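You operate a simulated robot arm through the tools that you are given. There is no shell and no other tool.

You are at the controls of a simulated robot arm. One attempt, no reset.

JOB
Rack the two open vials by depth, shallower in seat one, and cap both.
Fine: the deeper one goes in seat two; cap each once it is seated.

Only the result counts: the job must be done as asked and must still hold three seconds after the hand-in. Knocking over, shifting, dropping, spilling or breaking anything else fails it. A push-on lid holds only when it is set on centred and level and pressed home; a screw cap is set on level and turned clockwise until tight.

ROBOT AND FRAMES
A 7-joint arm with a two-finger parallel gripper, fixed in place. Base frame: the origin is at the foot of the arm, x ahead of it, y to its left, z up; the work surface is at about z = 0.86. Units: m, rad, N and s.
With the tool pointing down near the work surface it reaches from about 0.4 to 0.9 m from the base axis. Its first joint turns from -2.496 to 2.496 rad. Payload 3 kg.
The tool frame sits at the grasp point between the pads (the TCP): z along the fingers, y along the line on which they close. The tips reach 0.03 m beyond it. The gripper opens to 0.094 m. The fingers are 0.028 m wide and 0.01 m thick; the gripper's body (0.05 by 0.096 m) begins 0.055 m behind the TCP.
Orientation is told as [roll, pitch, yaw] about the base's x, y, z axes, in that order, counted from this pose: with the fingers straight down and closing along the base's y, the tool's x points along the base's -x, its y along +y and its z along -z.

CONTROLS
- The arm moves only by the tool step_arm. Its argument "deltas" is a list of rows, each a list of 7 numbers: the shift along the tool's x, y, z in m, then the turn, a rotation vector about the tool's x, y, z in rad, then the closure, from 0 (fully open) to 1 (shut). In form: [[tx, ty, tz, wx, wy, wz, hand], ...]. A call has 1 to 20 rows; each row shifts and turns the commanded pose from where the row before left it, along the tool's axes as they then stand. Rows are played at 5 a second. More than 0.05 m and 0.15 rad between two rows, or a gripper value outside its range, and nothing of the call is played. A pose out of reach is approached as far as the arm can. The call stops where the force on the tool passes 40 N (or 10 N more than at its start, if that is more) or the arm is blocked; 0.2 s more then pass. The fingers move at their own pace (about 0.072 m/s each) and stop on an object; they squeeze with about 32 N. The grip force told is the motor's: it shows also when the fingers shut on nothing. Time passes only in rows, and 0.2 s behind the last, so rows that do not move let the fingers close. It gives the time, the measured TCP pose, the force on the tool (base axes), the opening and the grip force at its end, in the units of the frame above (readings bear some noise), with the torque about the TCP (base axes, N m) and any sound that the robot's microphone picked up.
- Cameras (640 x 400 px; columns grow to the right, rows downward): "scene" is fixed at [0.4044, 0.6544, 1.6243]; the picture's right is [-0.80, -0.61, 0.00], its down [-0.38, 0.50, -0.78] and it looks along [0.47, -0.62, -0.63] (base axes); focal length 370 px, centre (320, 200). "wrist" rides on the gripper at [0.076, 0.014, -0.102] in the tool frame; the picture's right is [-0.18, 0.98, 0.00], its down [-0.75, -0.14, -0.64] and it looks along [-0.63, -0.12, 0.77] (tool axes); focal length 243 px, centre (320, 200). There is no depth. A picture from a camera that has moved, and an enlarged one, comes with that camera's place and axes in the base frame and with its lens. The place of the scene camera against the robot may be out by one fixed shift of up to 0.012 m in any direction.
- grab_frame(camera): a new picture of that camera. No time passes.
- enlarge(camera, box): a new picture of the part [left, top, right, bottom] of that camera's present view, enlarged. No time passes.
- hand_in(): hands the job in; it is judged then, once.

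Nothing tells you positions but the pictures and the camera data. Unless the task says otherwise, let go and move clear before handing in.

The tools are called after "Emit:" as name(argument=value, ...) on one line, values as JSON. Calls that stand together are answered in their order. step_arm: Moves the arm, as the interface text tells. Its arguments: {"type":"object","properties":{"deltas":{"type":"array","items":{"type":"array","items":{"type":"number"}}}},"required":["deltas"]} The other tools are called the same way: grab_frame (camera) takes a picture; enlarge (camera, box) takes an enlarged picture of a part of a camera's view; hand_in () hands the job in.

At the start:

```text
time: 0.0
tcp_pos: [0.5851, 0.0359, 1.2139]
tcp_rot: [0.0, 0.001, -0.001]
contact_force: [0.5, 0.6, 0.4]
wrist_torque: [0.03, 0.04, 0.03]
gripper_width: 0.094
finger_force: 0.1
```

scene: 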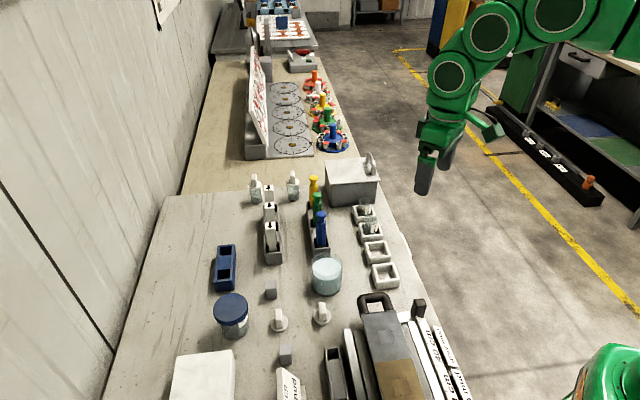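
wrist: 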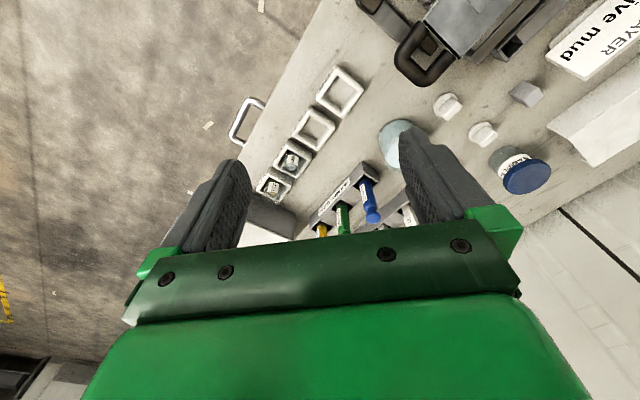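

I see a bench with several racks, bottles, caps and containers; I'll look closer at the relevant areas before moving.

Emit:
enlarge(camera="scene", box=[200, 160, 420, 300])

Emit:
enlarge(camera="scene", box=[180, 260, 460, 400])

Emit:
enlarge(camera="wrist", box=[220, 0, 640, 250])

```text
2.86 times, centred on (310, 230) of scene
camera zoom: at [0.4044, 0.6544, 1.6243], right [-0.8, -0.61, 0.0], down [-0.38, 0.5, -0.78], along [0.47, -0.62, -0.63], focal length 1056 px, centre (349, 114)
```

zoom: 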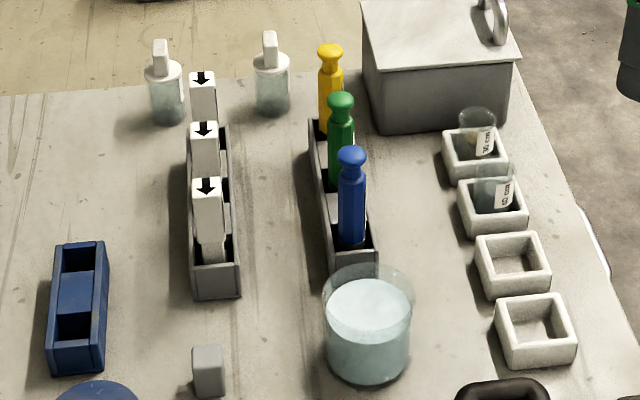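

```text
2.29 times, centred on (320, 330) of scene
camera zoom: at [0.4044, 0.6544, 1.6243], right [-0.8, -0.61, 0.0], down [-0.38, 0.5, -0.78], along [0.47, -0.62, -0.63], focal length 845 px, centre (320, -97)
```

zoom: 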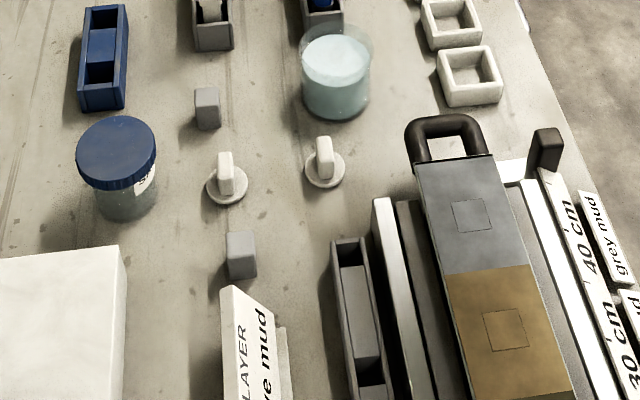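

```text
1.52 times, centred on (430, 125) of wrist
camera zoom: at [0.5088, 0.0498, 1.3163], right [0.18, 0.98, 0.0], down [0.75, -0.14, 0.64], along [0.63, -0.12, -0.77], focal length 370 px, centre (152, 314)
```

zoom: 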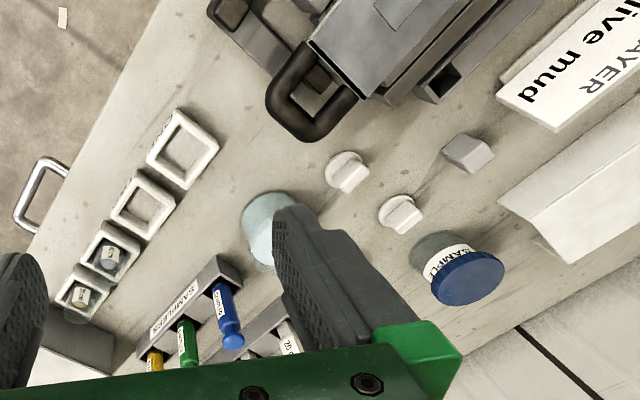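

There are two small glass items in square white holders with depth labels, two lids on the bench, and some other racks. I'll enlarge each for labels.

Emit:
enlarge(camera="scene", box=[345, 190, 405, 240])

Emit:
enlarge(camera="scene", box=[345, 235, 410, 295])

Emit:
enlarge(camera="scene", box=[240, 160, 310, 215])

Emit:
enlarge(camera="scene", box=[260, 290, 345, 345])

Emit:
enlarge(camera="wrist", box=[220, 50, 380, 250])

Emit:
enlarge(camera="scene", box=[200, 230, 250, 300])

Emit:
enlarge(camera="scene", box=[260, 170, 345, 270])

```text
8.00 times, centred on (375, 215) of scene
camera zoom: at [0.4044, 0.6544, 1.6243], right [-0.8, -0.61, 0.0], down [-0.38, 0.5, -0.78], along [0.47, -0.62, -0.63], focal length 2956 px, centre (-120, 80)
```

zoom: 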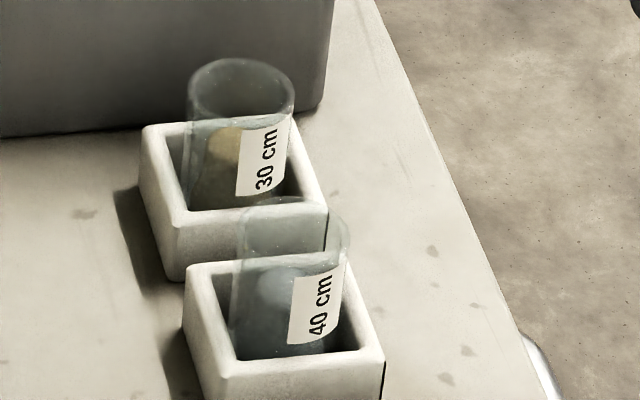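

```text
6.67 times, centred on (378, 265) of scene
camera zoom: at [0.4044, 0.6544, 1.6243], right [-0.8, -0.61, 0.0], down [-0.38, 0.5, -0.78], along [0.47, -0.62, -0.63], focal length 2464 px, centre (-63, -233)
```

zoom: 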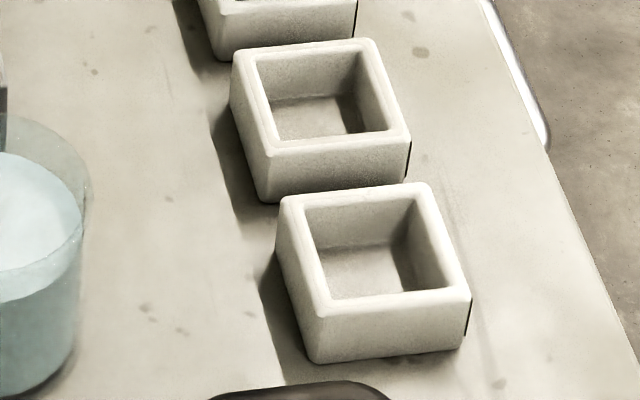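

```text
7.27 times, centred on (275, 188) of scene
camera zoom: at [0.4044, 0.6544, 1.6243], right [-0.8, -0.61, 0.0], down [-0.38, 0.5, -0.78], along [0.47, -0.62, -0.63], focal length 2687 px, centre (647, 291)
```

zoom: 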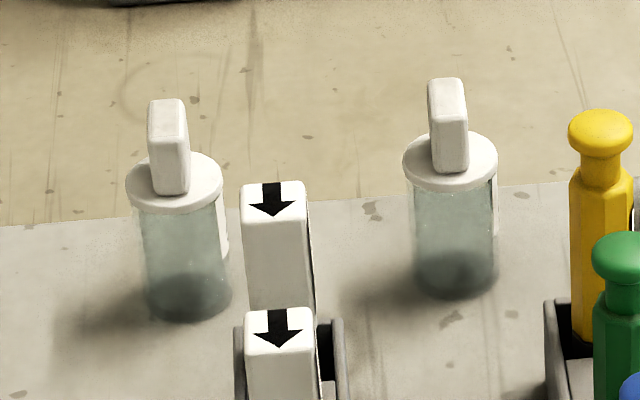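

```text
7.27 times, centred on (302, 318) of scene
camera zoom: at [0.4044, 0.6544, 1.6243], right [-0.8, -0.61, 0.0], down [-0.38, 0.5, -0.78], along [0.47, -0.62, -0.63], focal length 2687 px, centre (447, -654)
```

zoom: 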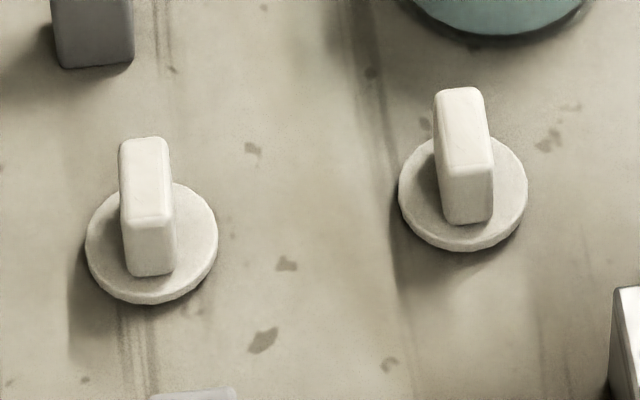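

```text
2.00 times, centred on (300, 150) of wrist
camera zoom: at [0.5088, 0.0498, 1.3163], right [0.18, 0.98, 0.0], down [0.75, -0.14, 0.64], along [0.63, -0.12, -0.77], focal length 485 px, centre (360, 300)
```

zoom: 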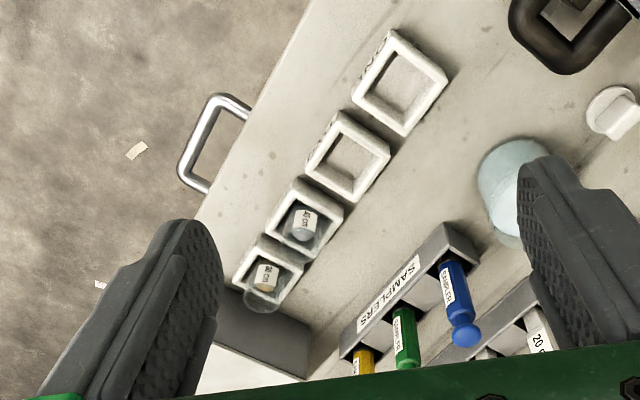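

```text
5.71 times, centred on (225, 265) of scene
camera zoom: at [0.4044, 0.6544, 1.6243], right [-0.8, -0.61, 0.0], down [-0.38, 0.5, -0.78], along [0.47, -0.62, -0.63], focal length 2112 px, centre (863, -171)
```

zoom: 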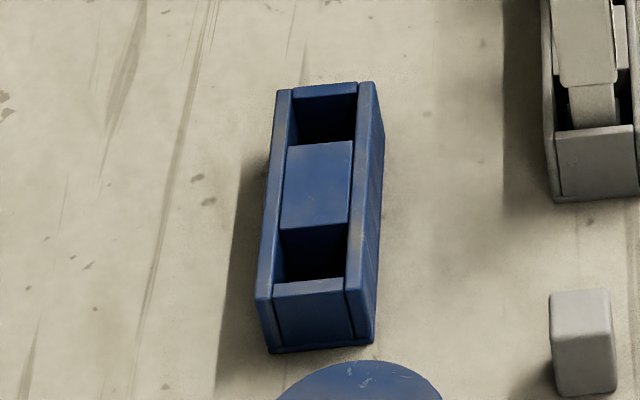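

```text
4.00 times, centred on (302, 220) of scene
camera zoom: at [0.4044, 0.6544, 1.6243], right [-0.8, -0.61, 0.0], down [-0.38, 0.5, -0.78], along [0.47, -0.62, -0.63], focal length 1478 px, centre (390, 120)
```

zoom: 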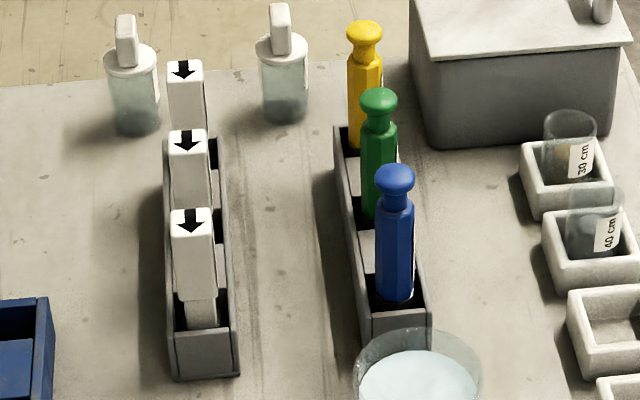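

The vials read 30 cm and 40 cm. I need to find how the seats are marked, so I'll enlarge the wrist view of the sockets and the nearer grey rack.

Emit:
enlarge(camera="wrist", box=[250, 55, 370, 135])

Emit:
enlarge(camera="wrist", box=[250, 130, 370, 210])

Emit:
enlarge(camera="wrist", box=[300, 160, 400, 240])

Emit:
enlarge(camera="scene", box=[310, 330, 410, 400])

Emit:
enlarge(camera="wrist", box=[340, 0, 640, 200])

Emit:
enlarge(camera="scene", box=[400, 290, 480, 400])

```text
5.00 times, centred on (310, 95) of wrist
camera zoom: at [0.5088, 0.0498, 1.3163], right [0.18, 0.98, 0.0], down [0.75, -0.14, 0.64], along [0.63, -0.12, -0.77], focal length 1213 px, centre (370, 725)
```

zoom: 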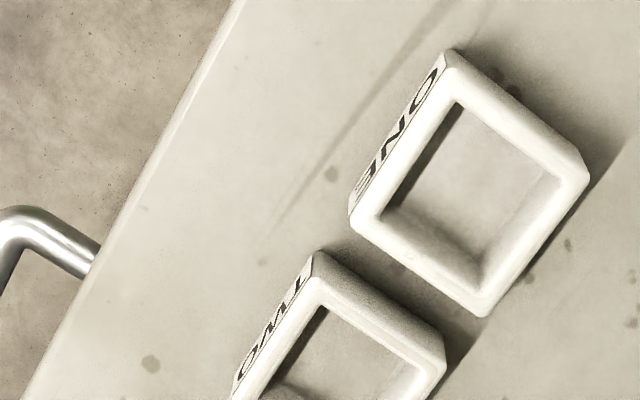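

```text
5.00 times, centred on (310, 170) of wrist
camera zoom: at [0.5088, 0.0498, 1.3163], right [0.18, 0.98, 0.0], down [0.75, -0.14, 0.64], along [0.63, -0.12, -0.77], focal length 1213 px, centre (370, 350)
```

zoom: 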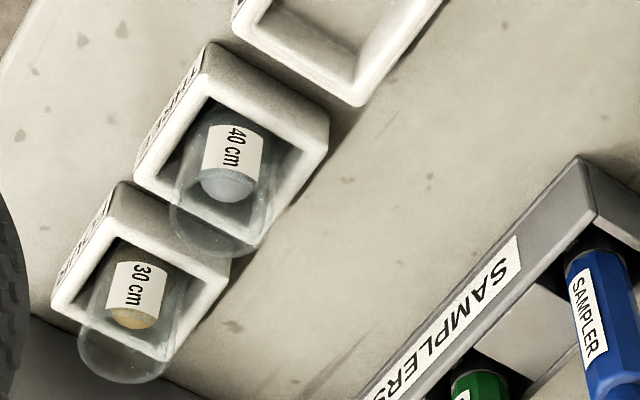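

```text
5.00 times, centred on (350, 200) of wrist
camera zoom: at [0.5088, 0.0498, 1.3163], right [0.18, 0.98, 0.0], down [0.75, -0.14, 0.64], along [0.63, -0.12, -0.77], focal length 1213 px, centre (170, 200)
```

zoom: 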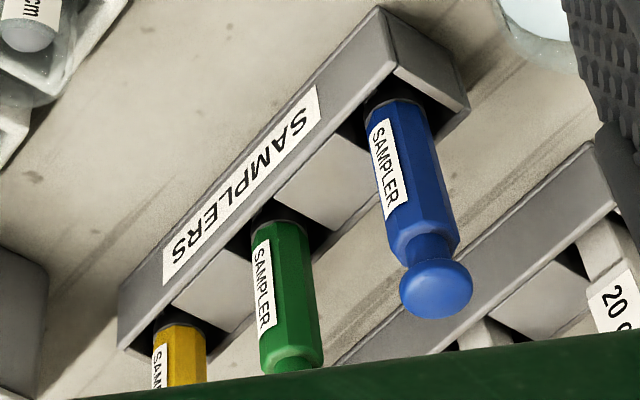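

```text
5.71 times, centred on (360, 365) of scene
camera zoom: at [0.4044, 0.6544, 1.6243], right [-0.8, -0.61, 0.0], down [-0.38, 0.5, -0.78], along [0.47, -0.62, -0.63], focal length 2112 px, centre (91, -743)
```

zoom: 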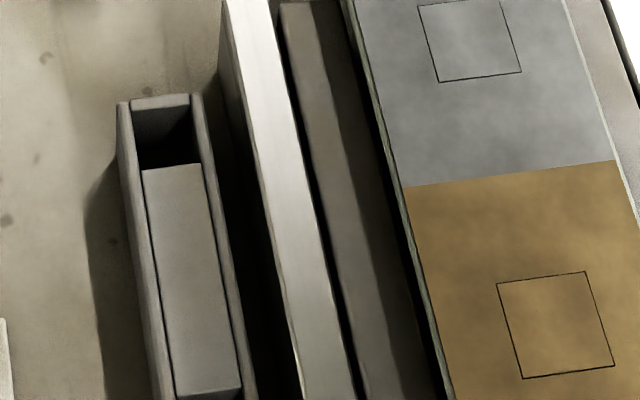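

```text
2.00 times, centred on (490, 100) of wrist
camera zoom: at [0.5088, 0.0498, 1.3163], right [0.18, 0.98, 0.0], down [0.75, -0.14, 0.64], along [0.63, -0.12, -0.77], focal length 485 px, centre (-20, 400)
```

zoom: 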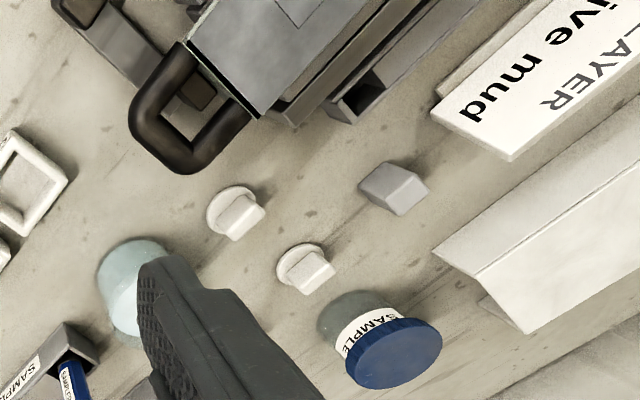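

```text
3.64 times, centred on (440, 345) of scene
camera zoom: at [0.4044, 0.6544, 1.6243], right [-0.8, -0.61, 0.0], down [-0.38, 0.5, -0.78], along [0.47, -0.62, -0.63], focal length 1344 px, centre (-116, -327)
```

zoom: 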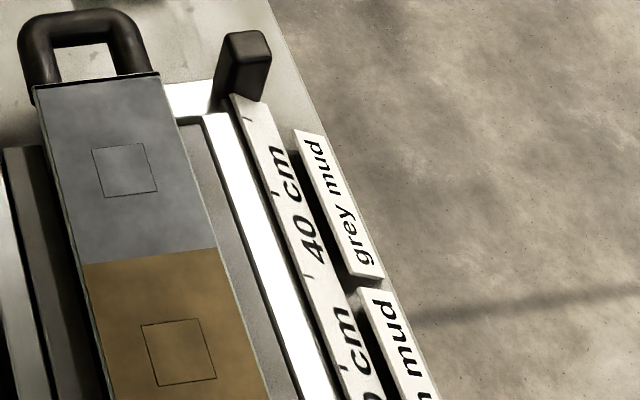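

Sockets are marked ONE (about x 0.638, y 0.060) and TWO; the 40 cm and 30 cm vials stand in two others further along the row, toward the grey box. I'll move the wrist camera closer, with a -45° yaw along the row, to measure.

Emit:
step_arm(deltas=[[-0.0252, -0.0014, 0.0328, 0, 0, 0, 0], [-0.0252, -0.0014, 0.0328, 0, 0, 0, 0], [-0.0252, -0.0014, 0.0328, 0, 0, 0, 0], [-0.0252, -0.0014, 0.0328, 0, 0, 0, 0], [-0.0252, -0.0014, 0.0328, 0, 0, 0, 0], [0, 0, 0, 0, 0, 0.131, 0], [0, 0, 0, 0, 0, 0.131, 0], [0, 0, 0, 0, 0, 0.131, 0], [0, 0, 0, 0, 0, 0.131, 0], [0, 0, 0, 0, 0, 0.131, 0], [0, 0, 0, 0, 0, 0.1304, 0], [0, 0, 0, 0, 0, 0, 0], [0, 0, 0, 0, 0, 0, 0]])

Emit:
grab_frame(camera="wrist")

Emit:
grab_frame(camera="scene")

```text
time: 2.8
tcp_pos: [0.712, 0.0304, 1.0497]
tcp_rot: [-0.001, 0.0, -0.786]
contact_force: [-1.0, -0.1, 0.8]
wrist_torque: [0.0, 0.01, 0.01]
gripper_width: 0.0936
finger_force: 0.0
```

```text
taken
camera wrist: at [0.6674, 0.0929, 1.1528], right [0.83, 0.56, 0.0], down [0.43, -0.63, 0.64], along [0.36, -0.53, -0.77], focal length 243 px, centre (320, 200)
```

wrist: 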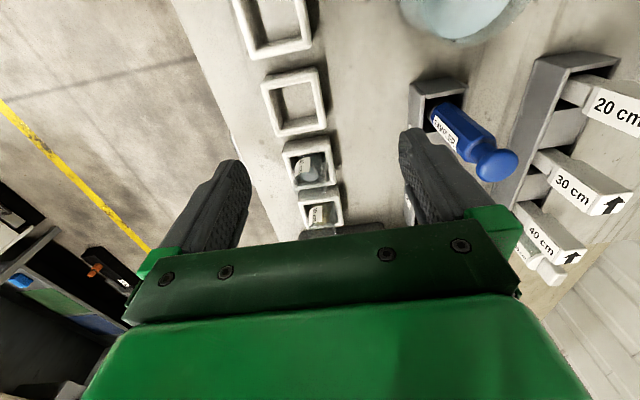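

```text
taken
```

scene: 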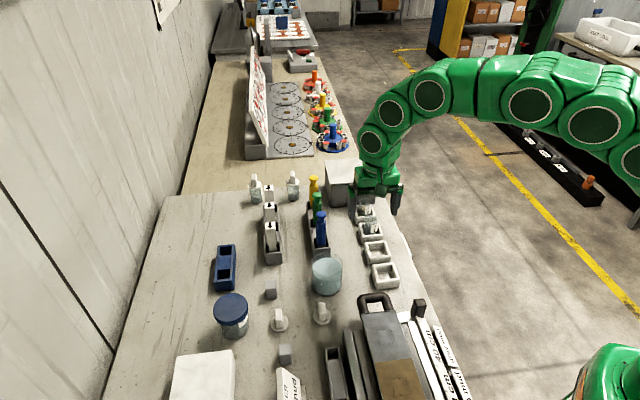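

The row of sockets runs straight down the picture between the fingers. I'll enlarge to measure sockets and vials.

Emit:
enlarge(camera="wrist", box=[260, 125, 380, 225])

Emit:
enlarge(camera="wrist", box=[220, 0, 380, 140])

Emit:
enlarge(camera="wrist", box=[500, 60, 640, 290])

```text
4.00 times, centred on (320, 175) of wrist
camera zoom: at [0.6674, 0.0929, 1.1528], right [0.83, 0.56, 0.0], down [0.43, -0.63, 0.64], along [0.36, -0.53, -0.77], focal length 970 px, centre (320, 300)
```

zoom: 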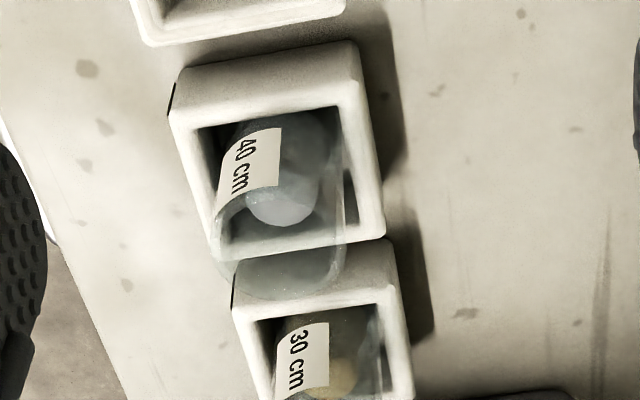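

```text
2.86 times, centred on (300, 70) of wrist
camera zoom: at [0.6674, 0.0929, 1.1528], right [0.83, 0.56, 0.0], down [0.43, -0.63, 0.64], along [0.36, -0.53, -0.77], focal length 693 px, centre (377, 571)
```

zoom: 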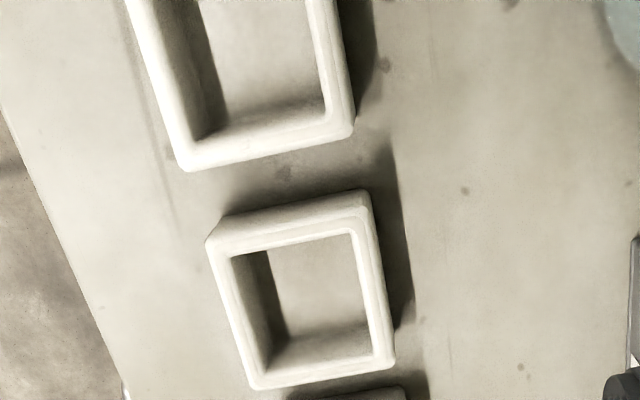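

```text
1.74 times, centred on (570, 175) of wrist
camera zoom: at [0.6674, 0.0929, 1.1528], right [0.83, 0.56, 0.0], down [0.43, -0.63, 0.64], along [0.36, -0.53, -0.77], focal length 422 px, centre (-115, 244)
```

zoom: 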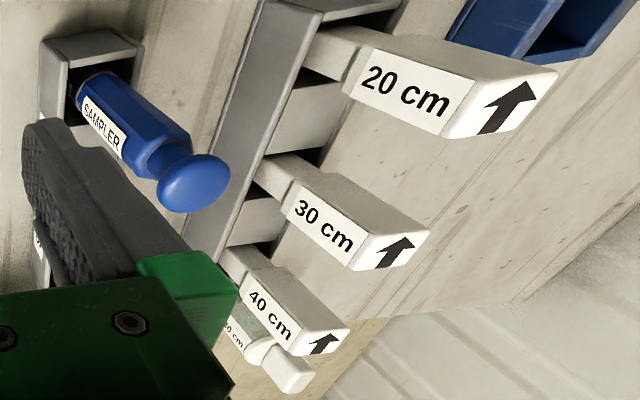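

Emit:
enlarge(camera="wrist", box=[295, 150, 355, 220])

Emit:
enlarge(camera="wrist", box=[295, 180, 355, 235])

Emit:
enlarge(camera="scene", box=[345, 190, 405, 245])

```text
5.71 times, centred on (325, 185) of wrist
camera zoom: at [0.6674, 0.0929, 1.1528], right [0.83, 0.56, 0.0], down [0.43, -0.63, 0.64], along [0.36, -0.53, -0.77], focal length 1386 px, centre (291, 286)
```

zoom: 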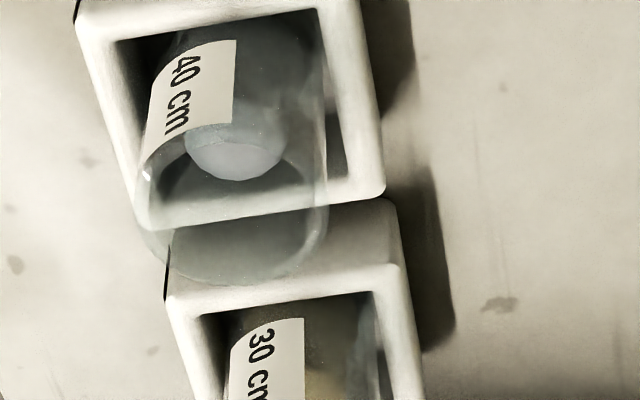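

```text
7.27 times, centred on (325, 208) of wrist
camera zoom: at [0.6674, 0.0929, 1.1528], right [0.83, 0.56, 0.0], down [0.43, -0.63, 0.64], along [0.36, -0.53, -0.77], focal length 1764 px, centre (284, 146)
```

zoom: 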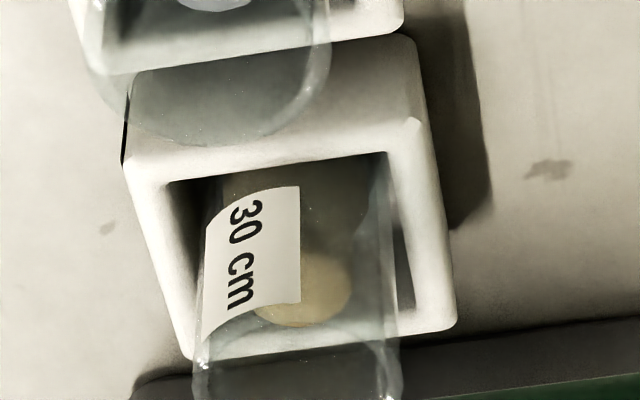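

```text
7.27 times, centred on (375, 218) of scene
camera zoom: at [0.4044, 0.6544, 1.6243], right [-0.8, -0.61, 0.0], down [-0.38, 0.5, -0.78], along [0.47, -0.62, -0.63], focal length 2687 px, centre (-80, 73)
```

zoom: 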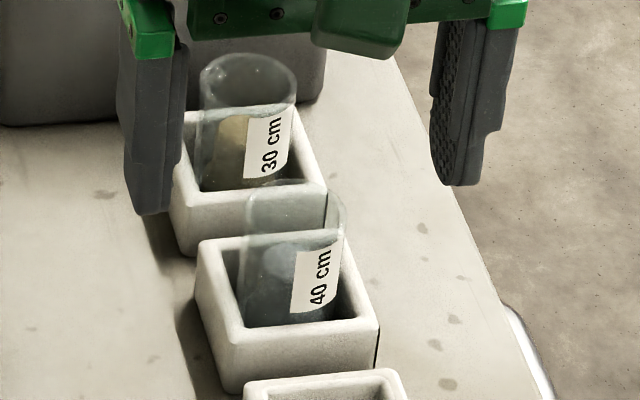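

The vials' rims are at about z≈0.93 and the socket rims at about 0.89. I'll shift back along the row to measure seats ONE and TWO from a second viewpoint.

Emit:
step_arm(deltas=[[0.0437, 0, 0, 0, 0, 0, 0], [0.0437, 0, 0, 0, 0, 0, 0], [0.0437, 0, 0, 0, 0, 0, 0], [0.0437, 0, 0, 0, 0, 0, 0], [0, 0, 0, 0, 0, 0, 0]])

Emit:
grab_frame(camera="wrist")

Emit:
enlarge(camera="wrist", box=[260, 100, 380, 225])

```text
time: 4.0
tcp_pos: [0.5873, 0.1518, 1.0494]
tcp_rot: [0.0, 0.001, -0.785]
contact_force: [-0.2, 0.4, 0.1]
wrist_torque: [-0.03, -0.03, -0.01]
gripper_width: 0.0938
finger_force: 0.0
```

```text
taken
camera wrist: at [0.5434, 0.2144, 1.1512], right [0.83, 0.56, 0.0], down [0.43, -0.63, 0.64], along [0.36, -0.53, -0.77], focal length 243 px, centre (320, 200)
```

wrist: 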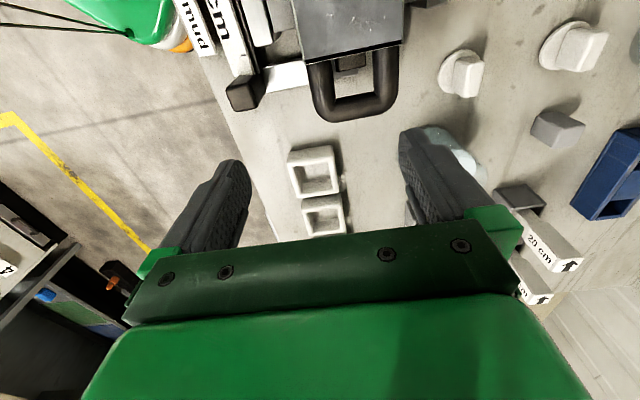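

```text
3.20 times, centred on (320, 162) of wrist
camera zoom: at [0.5434, 0.2144, 1.1512], right [0.83, 0.56, 0.0], down [0.43, -0.63, 0.64], along [0.36, -0.53, -0.77], focal length 776 px, centre (320, 320)
```

zoom: 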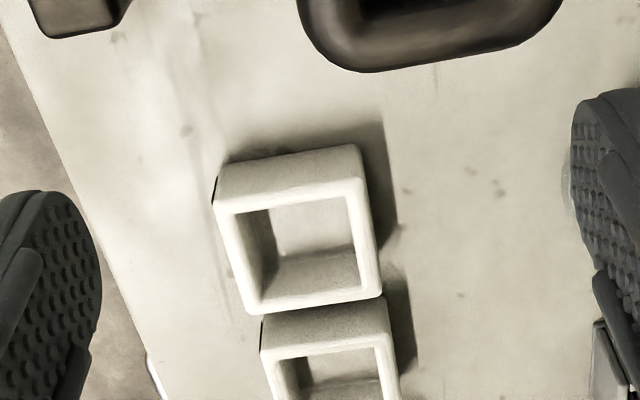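

Seat ONE resolves to about (0.639, 0.060) with rim z≈0.891. Now I look at the lids in this view.

Emit:
enlarge(camera="wrist", box=[420, 10, 630, 150])

Emit:
enlarge(camera="wrist", box=[430, 40, 500, 110])

Emit:
enlarge(camera="wrist", box=[530, 10, 620, 80])

Emit:
enlarge(camera="wrist", box=[210, 0, 420, 140])

```text
2.86 times, centred on (525, 80) of wrist
camera zoom: at [0.5434, 0.2144, 1.1512], right [0.83, 0.56, 0.0], down [0.43, -0.63, 0.64], along [0.36, -0.53, -0.77], focal length 693 px, centre (-266, 543)
```

zoom: 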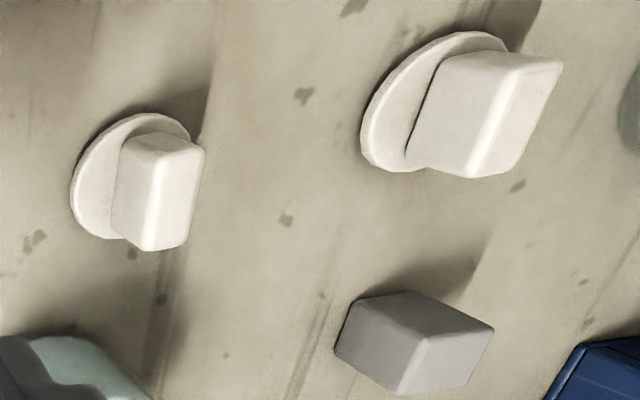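

```text
5.71 times, centred on (465, 75) of wrist
camera zoom: at [0.5434, 0.2144, 1.1512], right [0.83, 0.56, 0.0], down [0.43, -0.63, 0.64], along [0.36, -0.53, -0.77], focal length 1386 px, centre (-509, 914)
```

zoom: 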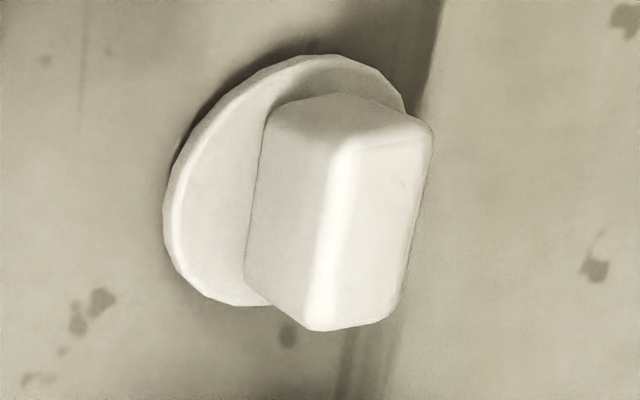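

```text
5.71 times, centred on (575, 45) of wrist
camera zoom: at [0.5434, 0.2144, 1.1512], right [0.83, 0.56, 0.0], down [0.43, -0.63, 0.64], along [0.36, -0.53, -0.77], focal length 1386 px, centre (-1137, 1086)
```

zoom: 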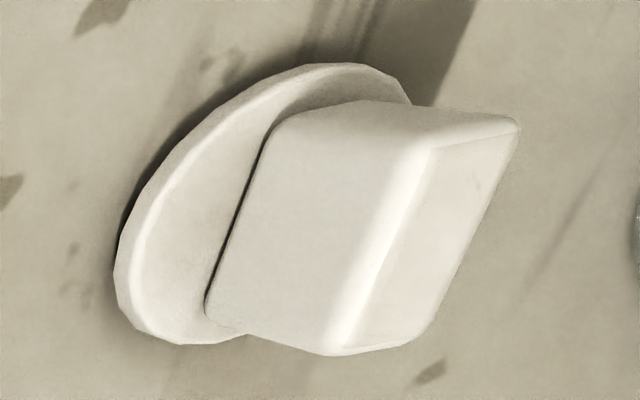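

```text
2.86 times, centred on (315, 70) of wrist
camera zoom: at [0.5434, 0.2144, 1.1512], right [0.83, 0.56, 0.0], down [0.43, -0.63, 0.64], along [0.36, -0.53, -0.77], focal length 693 px, centre (334, 571)
```

zoom: 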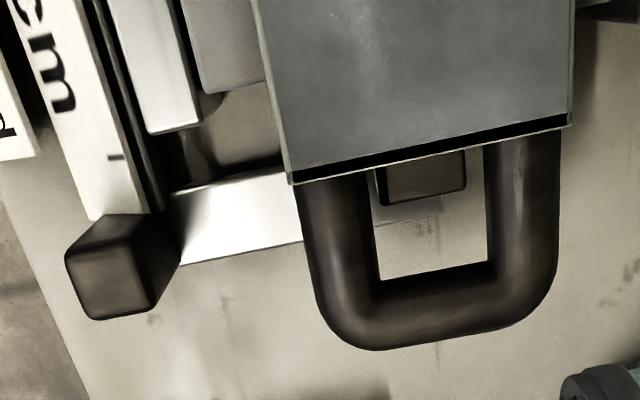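

The lids look like plain discs with a bar handle. Next I hover over the 30 cm vial to refine its position.

Emit:
step_arm(deltas=[[-0.0428, -0.0035, 0.0024, 0, 0, 0, 0], [-0.0428, -0.0035, 0.0024, 0, 0, 0, 0], [-0.0428, -0.0035, 0.0024, 0, 0, 0, 0], [-0.0428, -0.0035, 0.0024, 0, 0, 0, 0], [-0.0428, -0.0035, 0.0024, 0, 0, 0, 0], [-0.0428, -0.0035, 0.0024, 0, 0, 0, 0], [-0.0428, -0.0035, 0.0024, 0, 0, 0, 0], [-0.0428, -0.0035, 0.0024, 0, 0, 0, 0], [0, 0, 0, 0, 0, 0, 0], [0, 0, 0, 0, 0, 0, 0]])

Emit:
grab_frame(camera="wrist")

Emit:
enlarge(camera="wrist", box=[260, 50, 380, 170])

Emit:
enlarge(camera="scene", box=[325, 160, 415, 240])

```text
time: 6.2
tcp_pos: [0.8086, -0.1079, 1.0281]
tcp_rot: [0.0, -0.001, -0.786]
contact_force: [0.1, 1.1, -0.1]
wrist_torque: [0.01, 0.01, 0.02]
gripper_width: 0.094
finger_force: 0.2
```

```text
taken
camera wrist: at [0.7654, -0.0443, 1.1311], right [0.83, 0.56, 0.0], down [0.43, -0.63, 0.64], along [0.36, -0.53, -0.77], focal length 243 px, centre (320, 200)
```

wrist: 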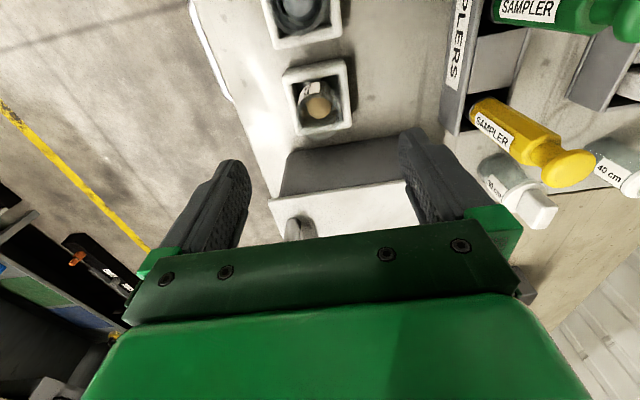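

```text
3.33 times, centred on (320, 110) of wrist
camera zoom: at [0.7654, -0.0443, 1.1311], right [0.83, 0.56, 0.0], down [0.43, -0.63, 0.64], along [0.36, -0.53, -0.77], focal length 809 px, centre (320, 500)
```

zoom: 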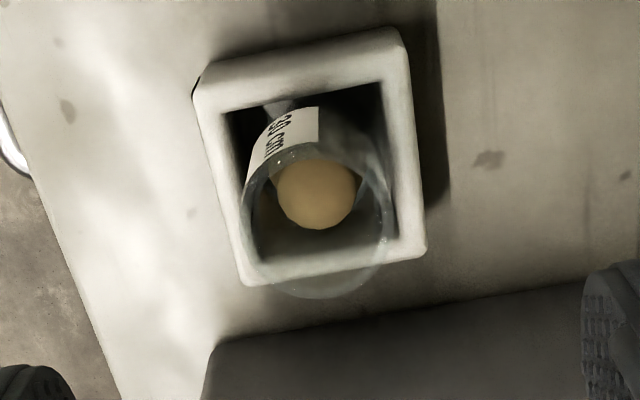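

```text
5.00 times, centred on (370, 200) of scene
camera zoom: at [0.4044, 0.6544, 1.6243], right [-0.8, -0.61, 0.0], down [-0.38, 0.5, -0.78], along [0.47, -0.62, -0.63], focal length 1848 px, centre (70, 200)
```

zoom: 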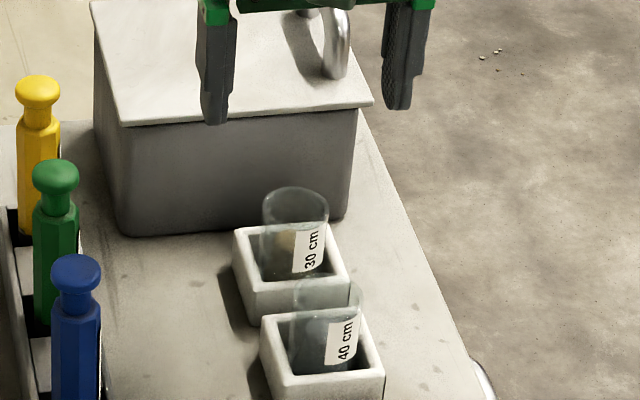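

The TCP is right above the 30 cm vial. The grey box is close behind, so I check its clearance and its lid handle before descending.

Emit:
enlarge(camera="wrist", box=[240, 120, 440, 250])

Emit:
enlarge(camera="scene", box=[300, 100, 440, 230])

```text
3.08 times, centred on (340, 185) of wrist
camera zoom: at [0.7654, -0.0443, 1.1311], right [0.83, 0.56, 0.0], down [0.43, -0.63, 0.64], along [0.36, -0.53, -0.77], focal length 746 px, centre (258, 246)
```

zoom: 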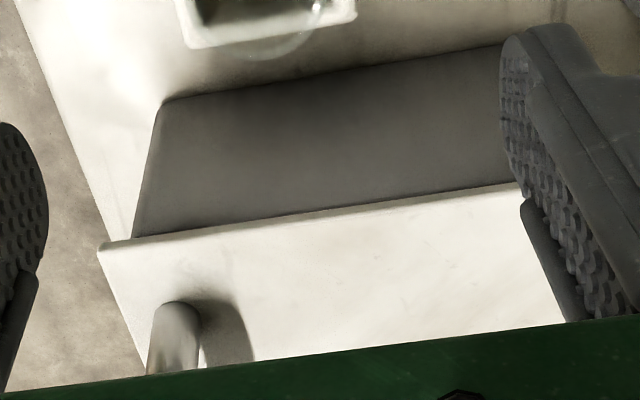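

```text
3.08 times, centred on (370, 165) of scene
camera zoom: at [0.4044, 0.6544, 1.6243], right [-0.8, -0.61, 0.0], down [-0.38, 0.5, -0.78], along [0.47, -0.62, -0.63], focal length 1137 px, centre (166, 308)
```

zoom: 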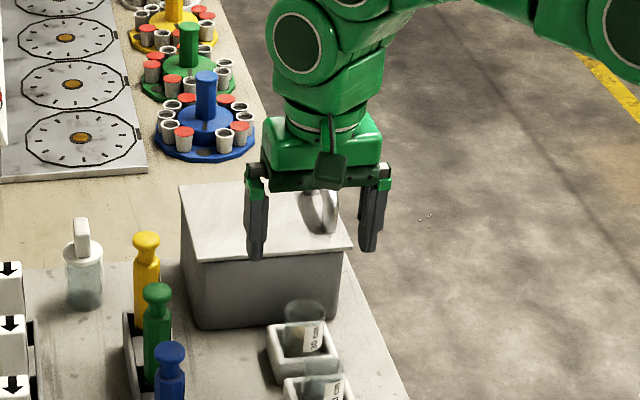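

Clearance to the box lid (top z≈0.957, edge about 60 mm away) is enough. I descend over the 30 cm vial with open fingers, tips staying just above the socket rim.

Emit:
step_arm(deltas=[[0, 0, 0.03, 0, 0, 0, 0], [0, 0, 0.03, 0, 0, 0, 0], [0, 0, 0.02, 0, 0, 0, 0], [0, 0, 0.01, 0, 0, 0, 0], [0, 0, 0.009, 0, 0, 0, 0], [0, 0, 0, 0, 0, 0, 0], [0, 0, 0, 0, 0, 0, 0]])

Emit:
grab_frame(camera="wrist")

Emit:
enlarge(camera="wrist", box=[200, 80, 440, 240])

Emit:
enlarge(camera="scene", box=[320, 150, 420, 240])

```text
time: 7.8
tcp_pos: [0.8096, -0.1094, 0.9317]
tcp_rot: [0.0, 0.0, -0.784]
contact_force: [-0.1, -0.5, 0.0]
wrist_torque: [-0.02, -0.03, 0.05]
gripper_width: 0.0943
finger_force: 0.1
```

```text
taken
camera wrist: at [0.7656, -0.0461, 1.0346], right [0.83, 0.56, 0.0], down [0.43, -0.63, 0.64], along [0.36, -0.53, -0.77], focal length 243 px, centre (320, 200)
```

wrist: 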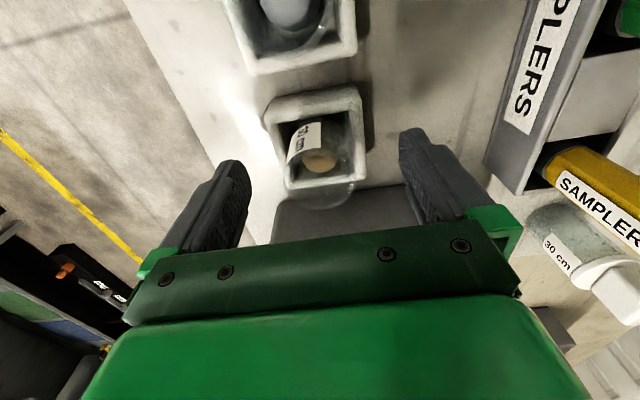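

```text
2.50 times, centred on (320, 160) of wrist
camera zoom: at [0.7656, -0.0461, 1.0346], right [0.83, 0.56, 0.0], down [0.43, -0.63, 0.64], along [0.36, -0.53, -0.77], focal length 606 px, centre (320, 300)
```

zoom: 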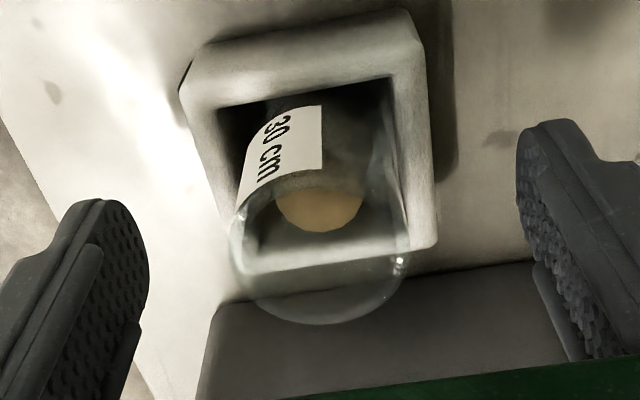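

```text
4.44 times, centred on (370, 195) of scene
camera zoom: at [0.4044, 0.6544, 1.6243], right [-0.8, -0.61, 0.0], down [-0.38, 0.5, -0.78], along [0.47, -0.62, -0.63], focal length 1642 px, centre (98, 222)
```

zoom: 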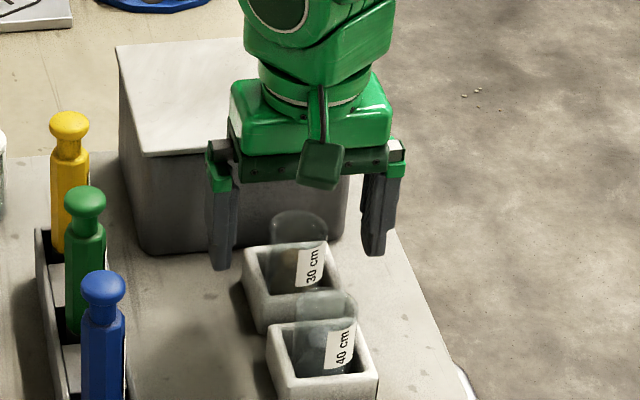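

Vial centred between the fingers. I go down the last 5 mm and close.

Emit:
step_arm(deltas=[[0, 0, 0.005, 0, 0, 0, 0], [0, 0, 0, 0, 0, 0, 0], [0, 0, 0, 0, 0, 0, 0.4], [0, 0, 0, 0, 0, 0, 0.7], [0, 0, 0, 0, 0, 0, 1], [0, 0, 0, 0, 0, 0, 1], [0, 0, 0, 0, 0, 0, 1], [0, 0, 0, 0, 0, 0, 1]])

Emit:
enlarge(camera="wrist", box=[200, 80, 440, 240])

Emit:
enlarge(camera="scene", box=[320, 150, 420, 240])

```text
time: 9.6
tcp_pos: [0.8098, -0.1088, 0.9253]
tcp_rot: [0.0, -0.001, -0.785]
contact_force: [0.0, 0.1, 0.4]
wrist_torque: [0.02, 0.0, -0.01]
gripper_width: 0.0379
finger_force: 32.0
```

```text
2.50 times, centred on (320, 160) of wrist
camera zoom: at [0.766, -0.0466, 1.0285], right [0.83, 0.56, 0.0], down [0.43, -0.63, 0.64], along [0.36, -0.53, -0.77], focal length 606 px, centre (320, 300)
```

zoom: 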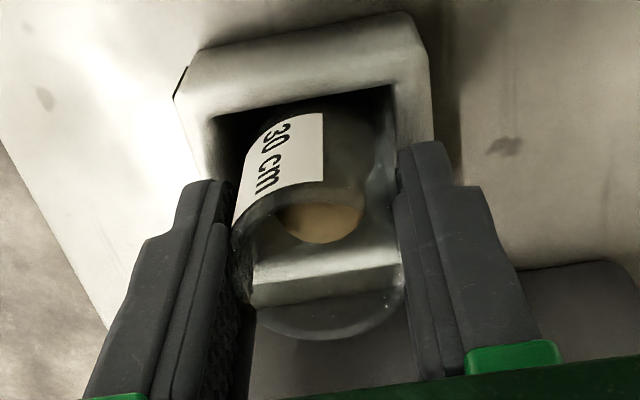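

```text
4.44 times, centred on (370, 195) of scene
camera zoom: at [0.4044, 0.6544, 1.6243], right [-0.8, -0.61, 0.0], down [-0.38, 0.5, -0.78], along [0.47, -0.62, -0.63], focal length 1642 px, centre (98, 222)
```

zoom: 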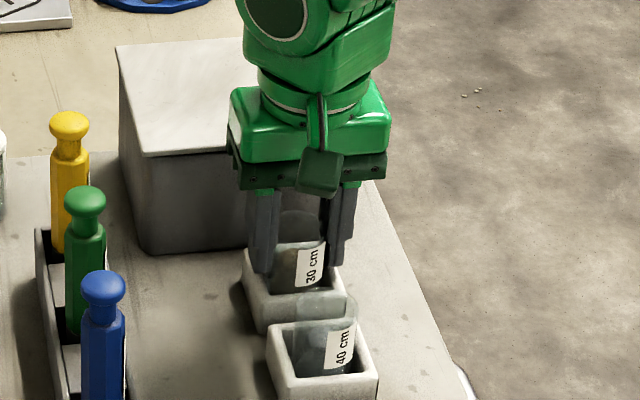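

Gripped (opening 37.9 mm). I lift 0.1 m and check.

Emit:
step_arm(deltas=[[0, 0, -0.01, 0, 0, 0, 1], [0, 0, -0.02, 0, 0, 0, 1], [0, 0, -0.03, 0, 0, 0, 1], [0, 0, -0.03, 0, 0, 0, 1], [0, 0, -0.01, 0, 0, 0, 1], [0, 0, 0, 0, 0, 0, 1]])

Emit:
enlarge(camera="scene", box=[320, 130, 420, 240])

Emit:
enlarge(camera="wrist", box=[200, 80, 440, 240])

```text
time: 11.0
tcp_pos: [0.8094, -0.1082, 1.0273]
tcp_rot: [0.0, 0.001, -0.786]
contact_force: [-0.2, -0.6, -0.1]
wrist_torque: [-0.01, -0.03, 0.01]
gripper_width: 0.0378
finger_force: 31.7
```

```text
3.64 times, centred on (370, 185) of scene
camera zoom: at [0.4044, 0.6544, 1.6243], right [-0.8, -0.61, 0.0], down [-0.38, 0.5, -0.78], along [0.47, -0.62, -0.63], focal length 1344 px, centre (138, 254)
```

zoom: 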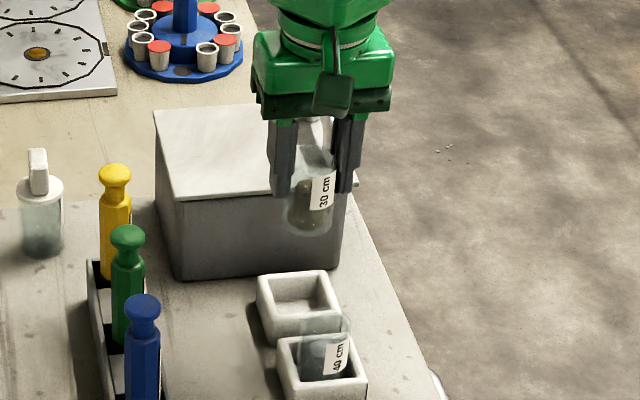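

```text
2.50 times, centred on (320, 160) of wrist
camera zoom: at [0.7647, -0.0453, 1.1296], right [0.83, 0.56, 0.0], down [0.43, -0.63, 0.64], along [0.36, -0.53, -0.77], focal length 606 px, centre (320, 300)
```

zoom: 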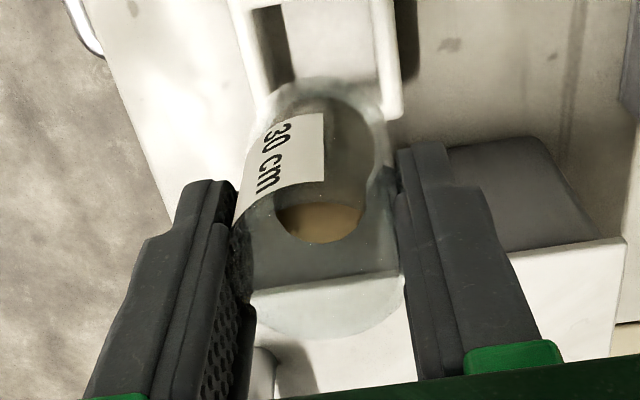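

The vial is held upright. I carry it 0.24 m back along the row to above seat ONE.

Emit:
step_arm(deltas=[[0.015, 0, 0, 0, 0, 0, 1], [0.03, 0, 0, 0, 0, 0, 1], [0.03, 0, 0, 0, 0, 0, 1], [0.03, 0, 0, 0, 0, 0, 1], [0.03, 0, 0, 0, 0, 0, 1], [0.03, 0, 0, 0, 0, 0, 1], [0.03, 0, 0, 0, 0, 0, 1], [0.03, 0, 0, 0, 0, 0, 1], [0.015, -0.0005, 0, 0, 0, 0, 1], [0, 0, 0, 0, 0, 0, 1], [0, 0, 0, 0, 0, 0, 1]])

Emit:
enlarge(camera="scene", box=[320, 170, 440, 310])

Emit:
enlarge(camera="wrist", box=[200, 20, 440, 240])

```text
time: 13.4
tcp_pos: [0.6403, 0.0603, 1.0277]
tcp_rot: [0.0, 0.0, -0.785]
contact_force: [-0.4, -0.4, -0.5]
wrist_torque: [0.01, 0.03, -0.02]
gripper_width: 0.0378
finger_force: 31.8
```

```text
2.86 times, centred on (380, 240) of scene
camera zoom: at [0.4044, 0.6544, 1.6243], right [-0.8, -0.61, 0.0], down [-0.38, 0.5, -0.78], along [0.47, -0.62, -0.63], focal length 1056 px, centre (149, 86)
```

zoom: 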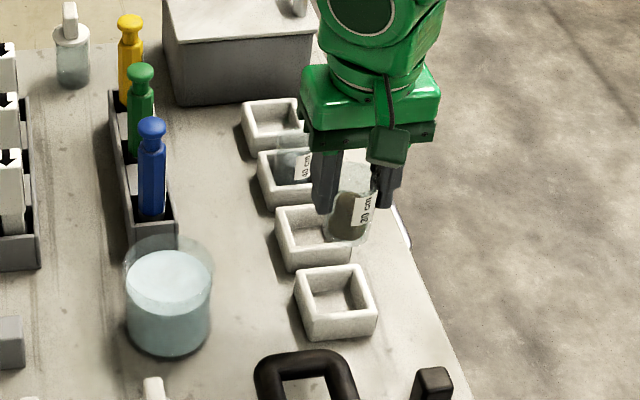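

```text
1.82 times, centred on (320, 130) of wrist
camera zoom: at [0.5965, 0.1238, 1.1303], right [0.83, 0.56, 0.0], down [0.43, -0.63, 0.64], along [0.36, -0.53, -0.77], focal length 441 px, centre (320, 327)
```

zoom: 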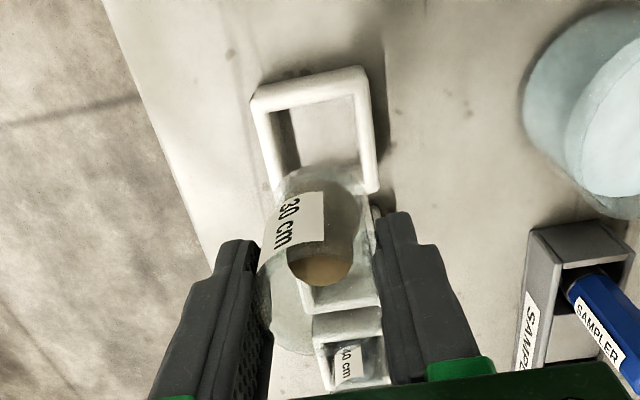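

Emit:
enlarge(camera="wrist", box=[270, 45, 370, 145])

Emit:
enlarge(camera="scene", box=[345, 225, 415, 295])

```text
4.00 times, centred on (320, 95) of wrist
camera zoom: at [0.5965, 0.1238, 1.1303], right [0.83, 0.56, 0.0], down [0.43, -0.63, 0.64], along [0.36, -0.53, -0.77], focal length 970 px, centre (320, 620)
```

zoom: 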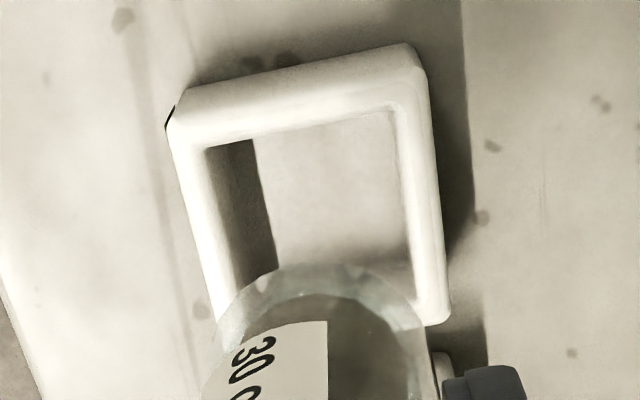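

```text
5.71 times, centred on (380, 260) of scene
camera zoom: at [0.4044, 0.6544, 1.6243], right [-0.8, -0.61, 0.0], down [-0.38, 0.5, -0.78], along [0.47, -0.62, -0.63], focal length 2112 px, centre (-23, -143)
```

zoom: 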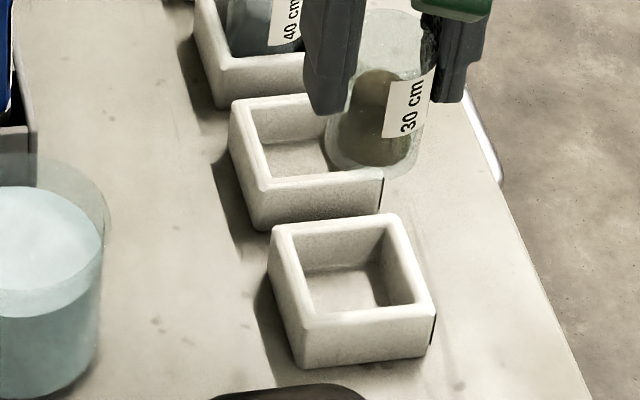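

Seat ONE is about 2 mm toward me and 1.3 mm to the side of the vial. I correct that and lower to just inside the rim.

Emit:
step_arm(deltas=[[0.002, -0.0013, 0, 0, 0, 0, 1], [0, 0, 0.02, 0, 0, 0, 1], [0, 0, 0.02, 0, 0, 0, 1], [0, 0, 0.02, 0, 0, 0, 1], [0, 0, 0.005, 0, 0, 0, 1], [0, 0, 0, 0, 0, 0, 1], [0, 0, 0, 0, 0, 0, 1]])

Emit:
enlarge(camera="wrist", box=[240, 60, 400, 220])

Emit:
enlarge(camera="scene", box=[345, 215, 425, 295])

```text
time: 15.0
tcp_pos: [0.6376, 0.0611, 0.9625]
tcp_rot: [-0.001, 0.0, -0.785]
contact_force: [-1.0, 0.7, -0.2]
wrist_torque: [0.01, 0.03, 0.01]
gripper_width: 0.0379
finger_force: 32.1
```

```text
2.50 times, centred on (320, 140) of wrist
camera zoom: at [0.5945, 0.1245, 1.0654], right [0.83, 0.56, 0.0], down [0.43, -0.63, 0.64], along [0.36, -0.53, -0.77], focal length 606 px, centre (320, 350)
```

zoom: 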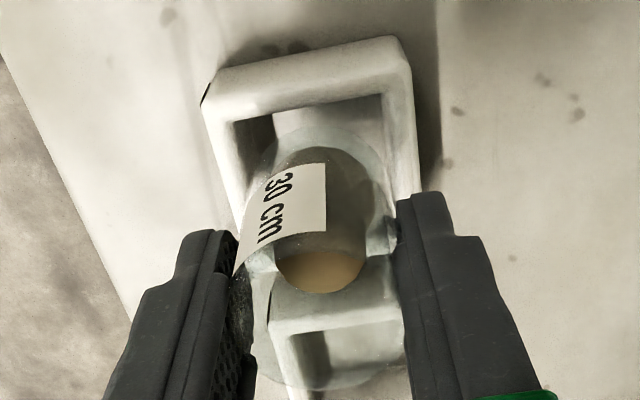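

```text
5.00 times, centred on (385, 255) of scene
camera zoom: at [0.4044, 0.6544, 1.6243], right [-0.8, -0.61, 0.0], down [-0.38, 0.5, -0.78], along [0.47, -0.62, -0.63], focal length 1848 px, centre (-5, -75)
```

zoom: 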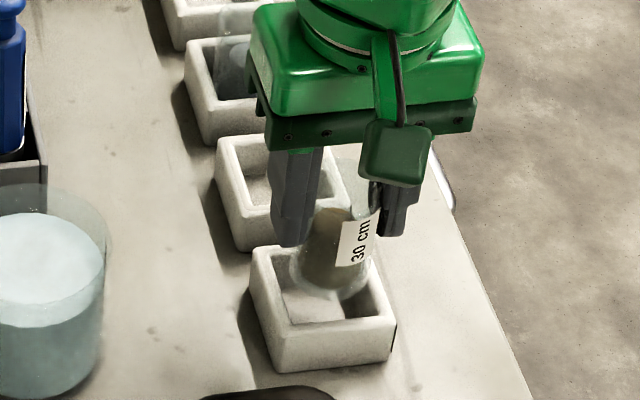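

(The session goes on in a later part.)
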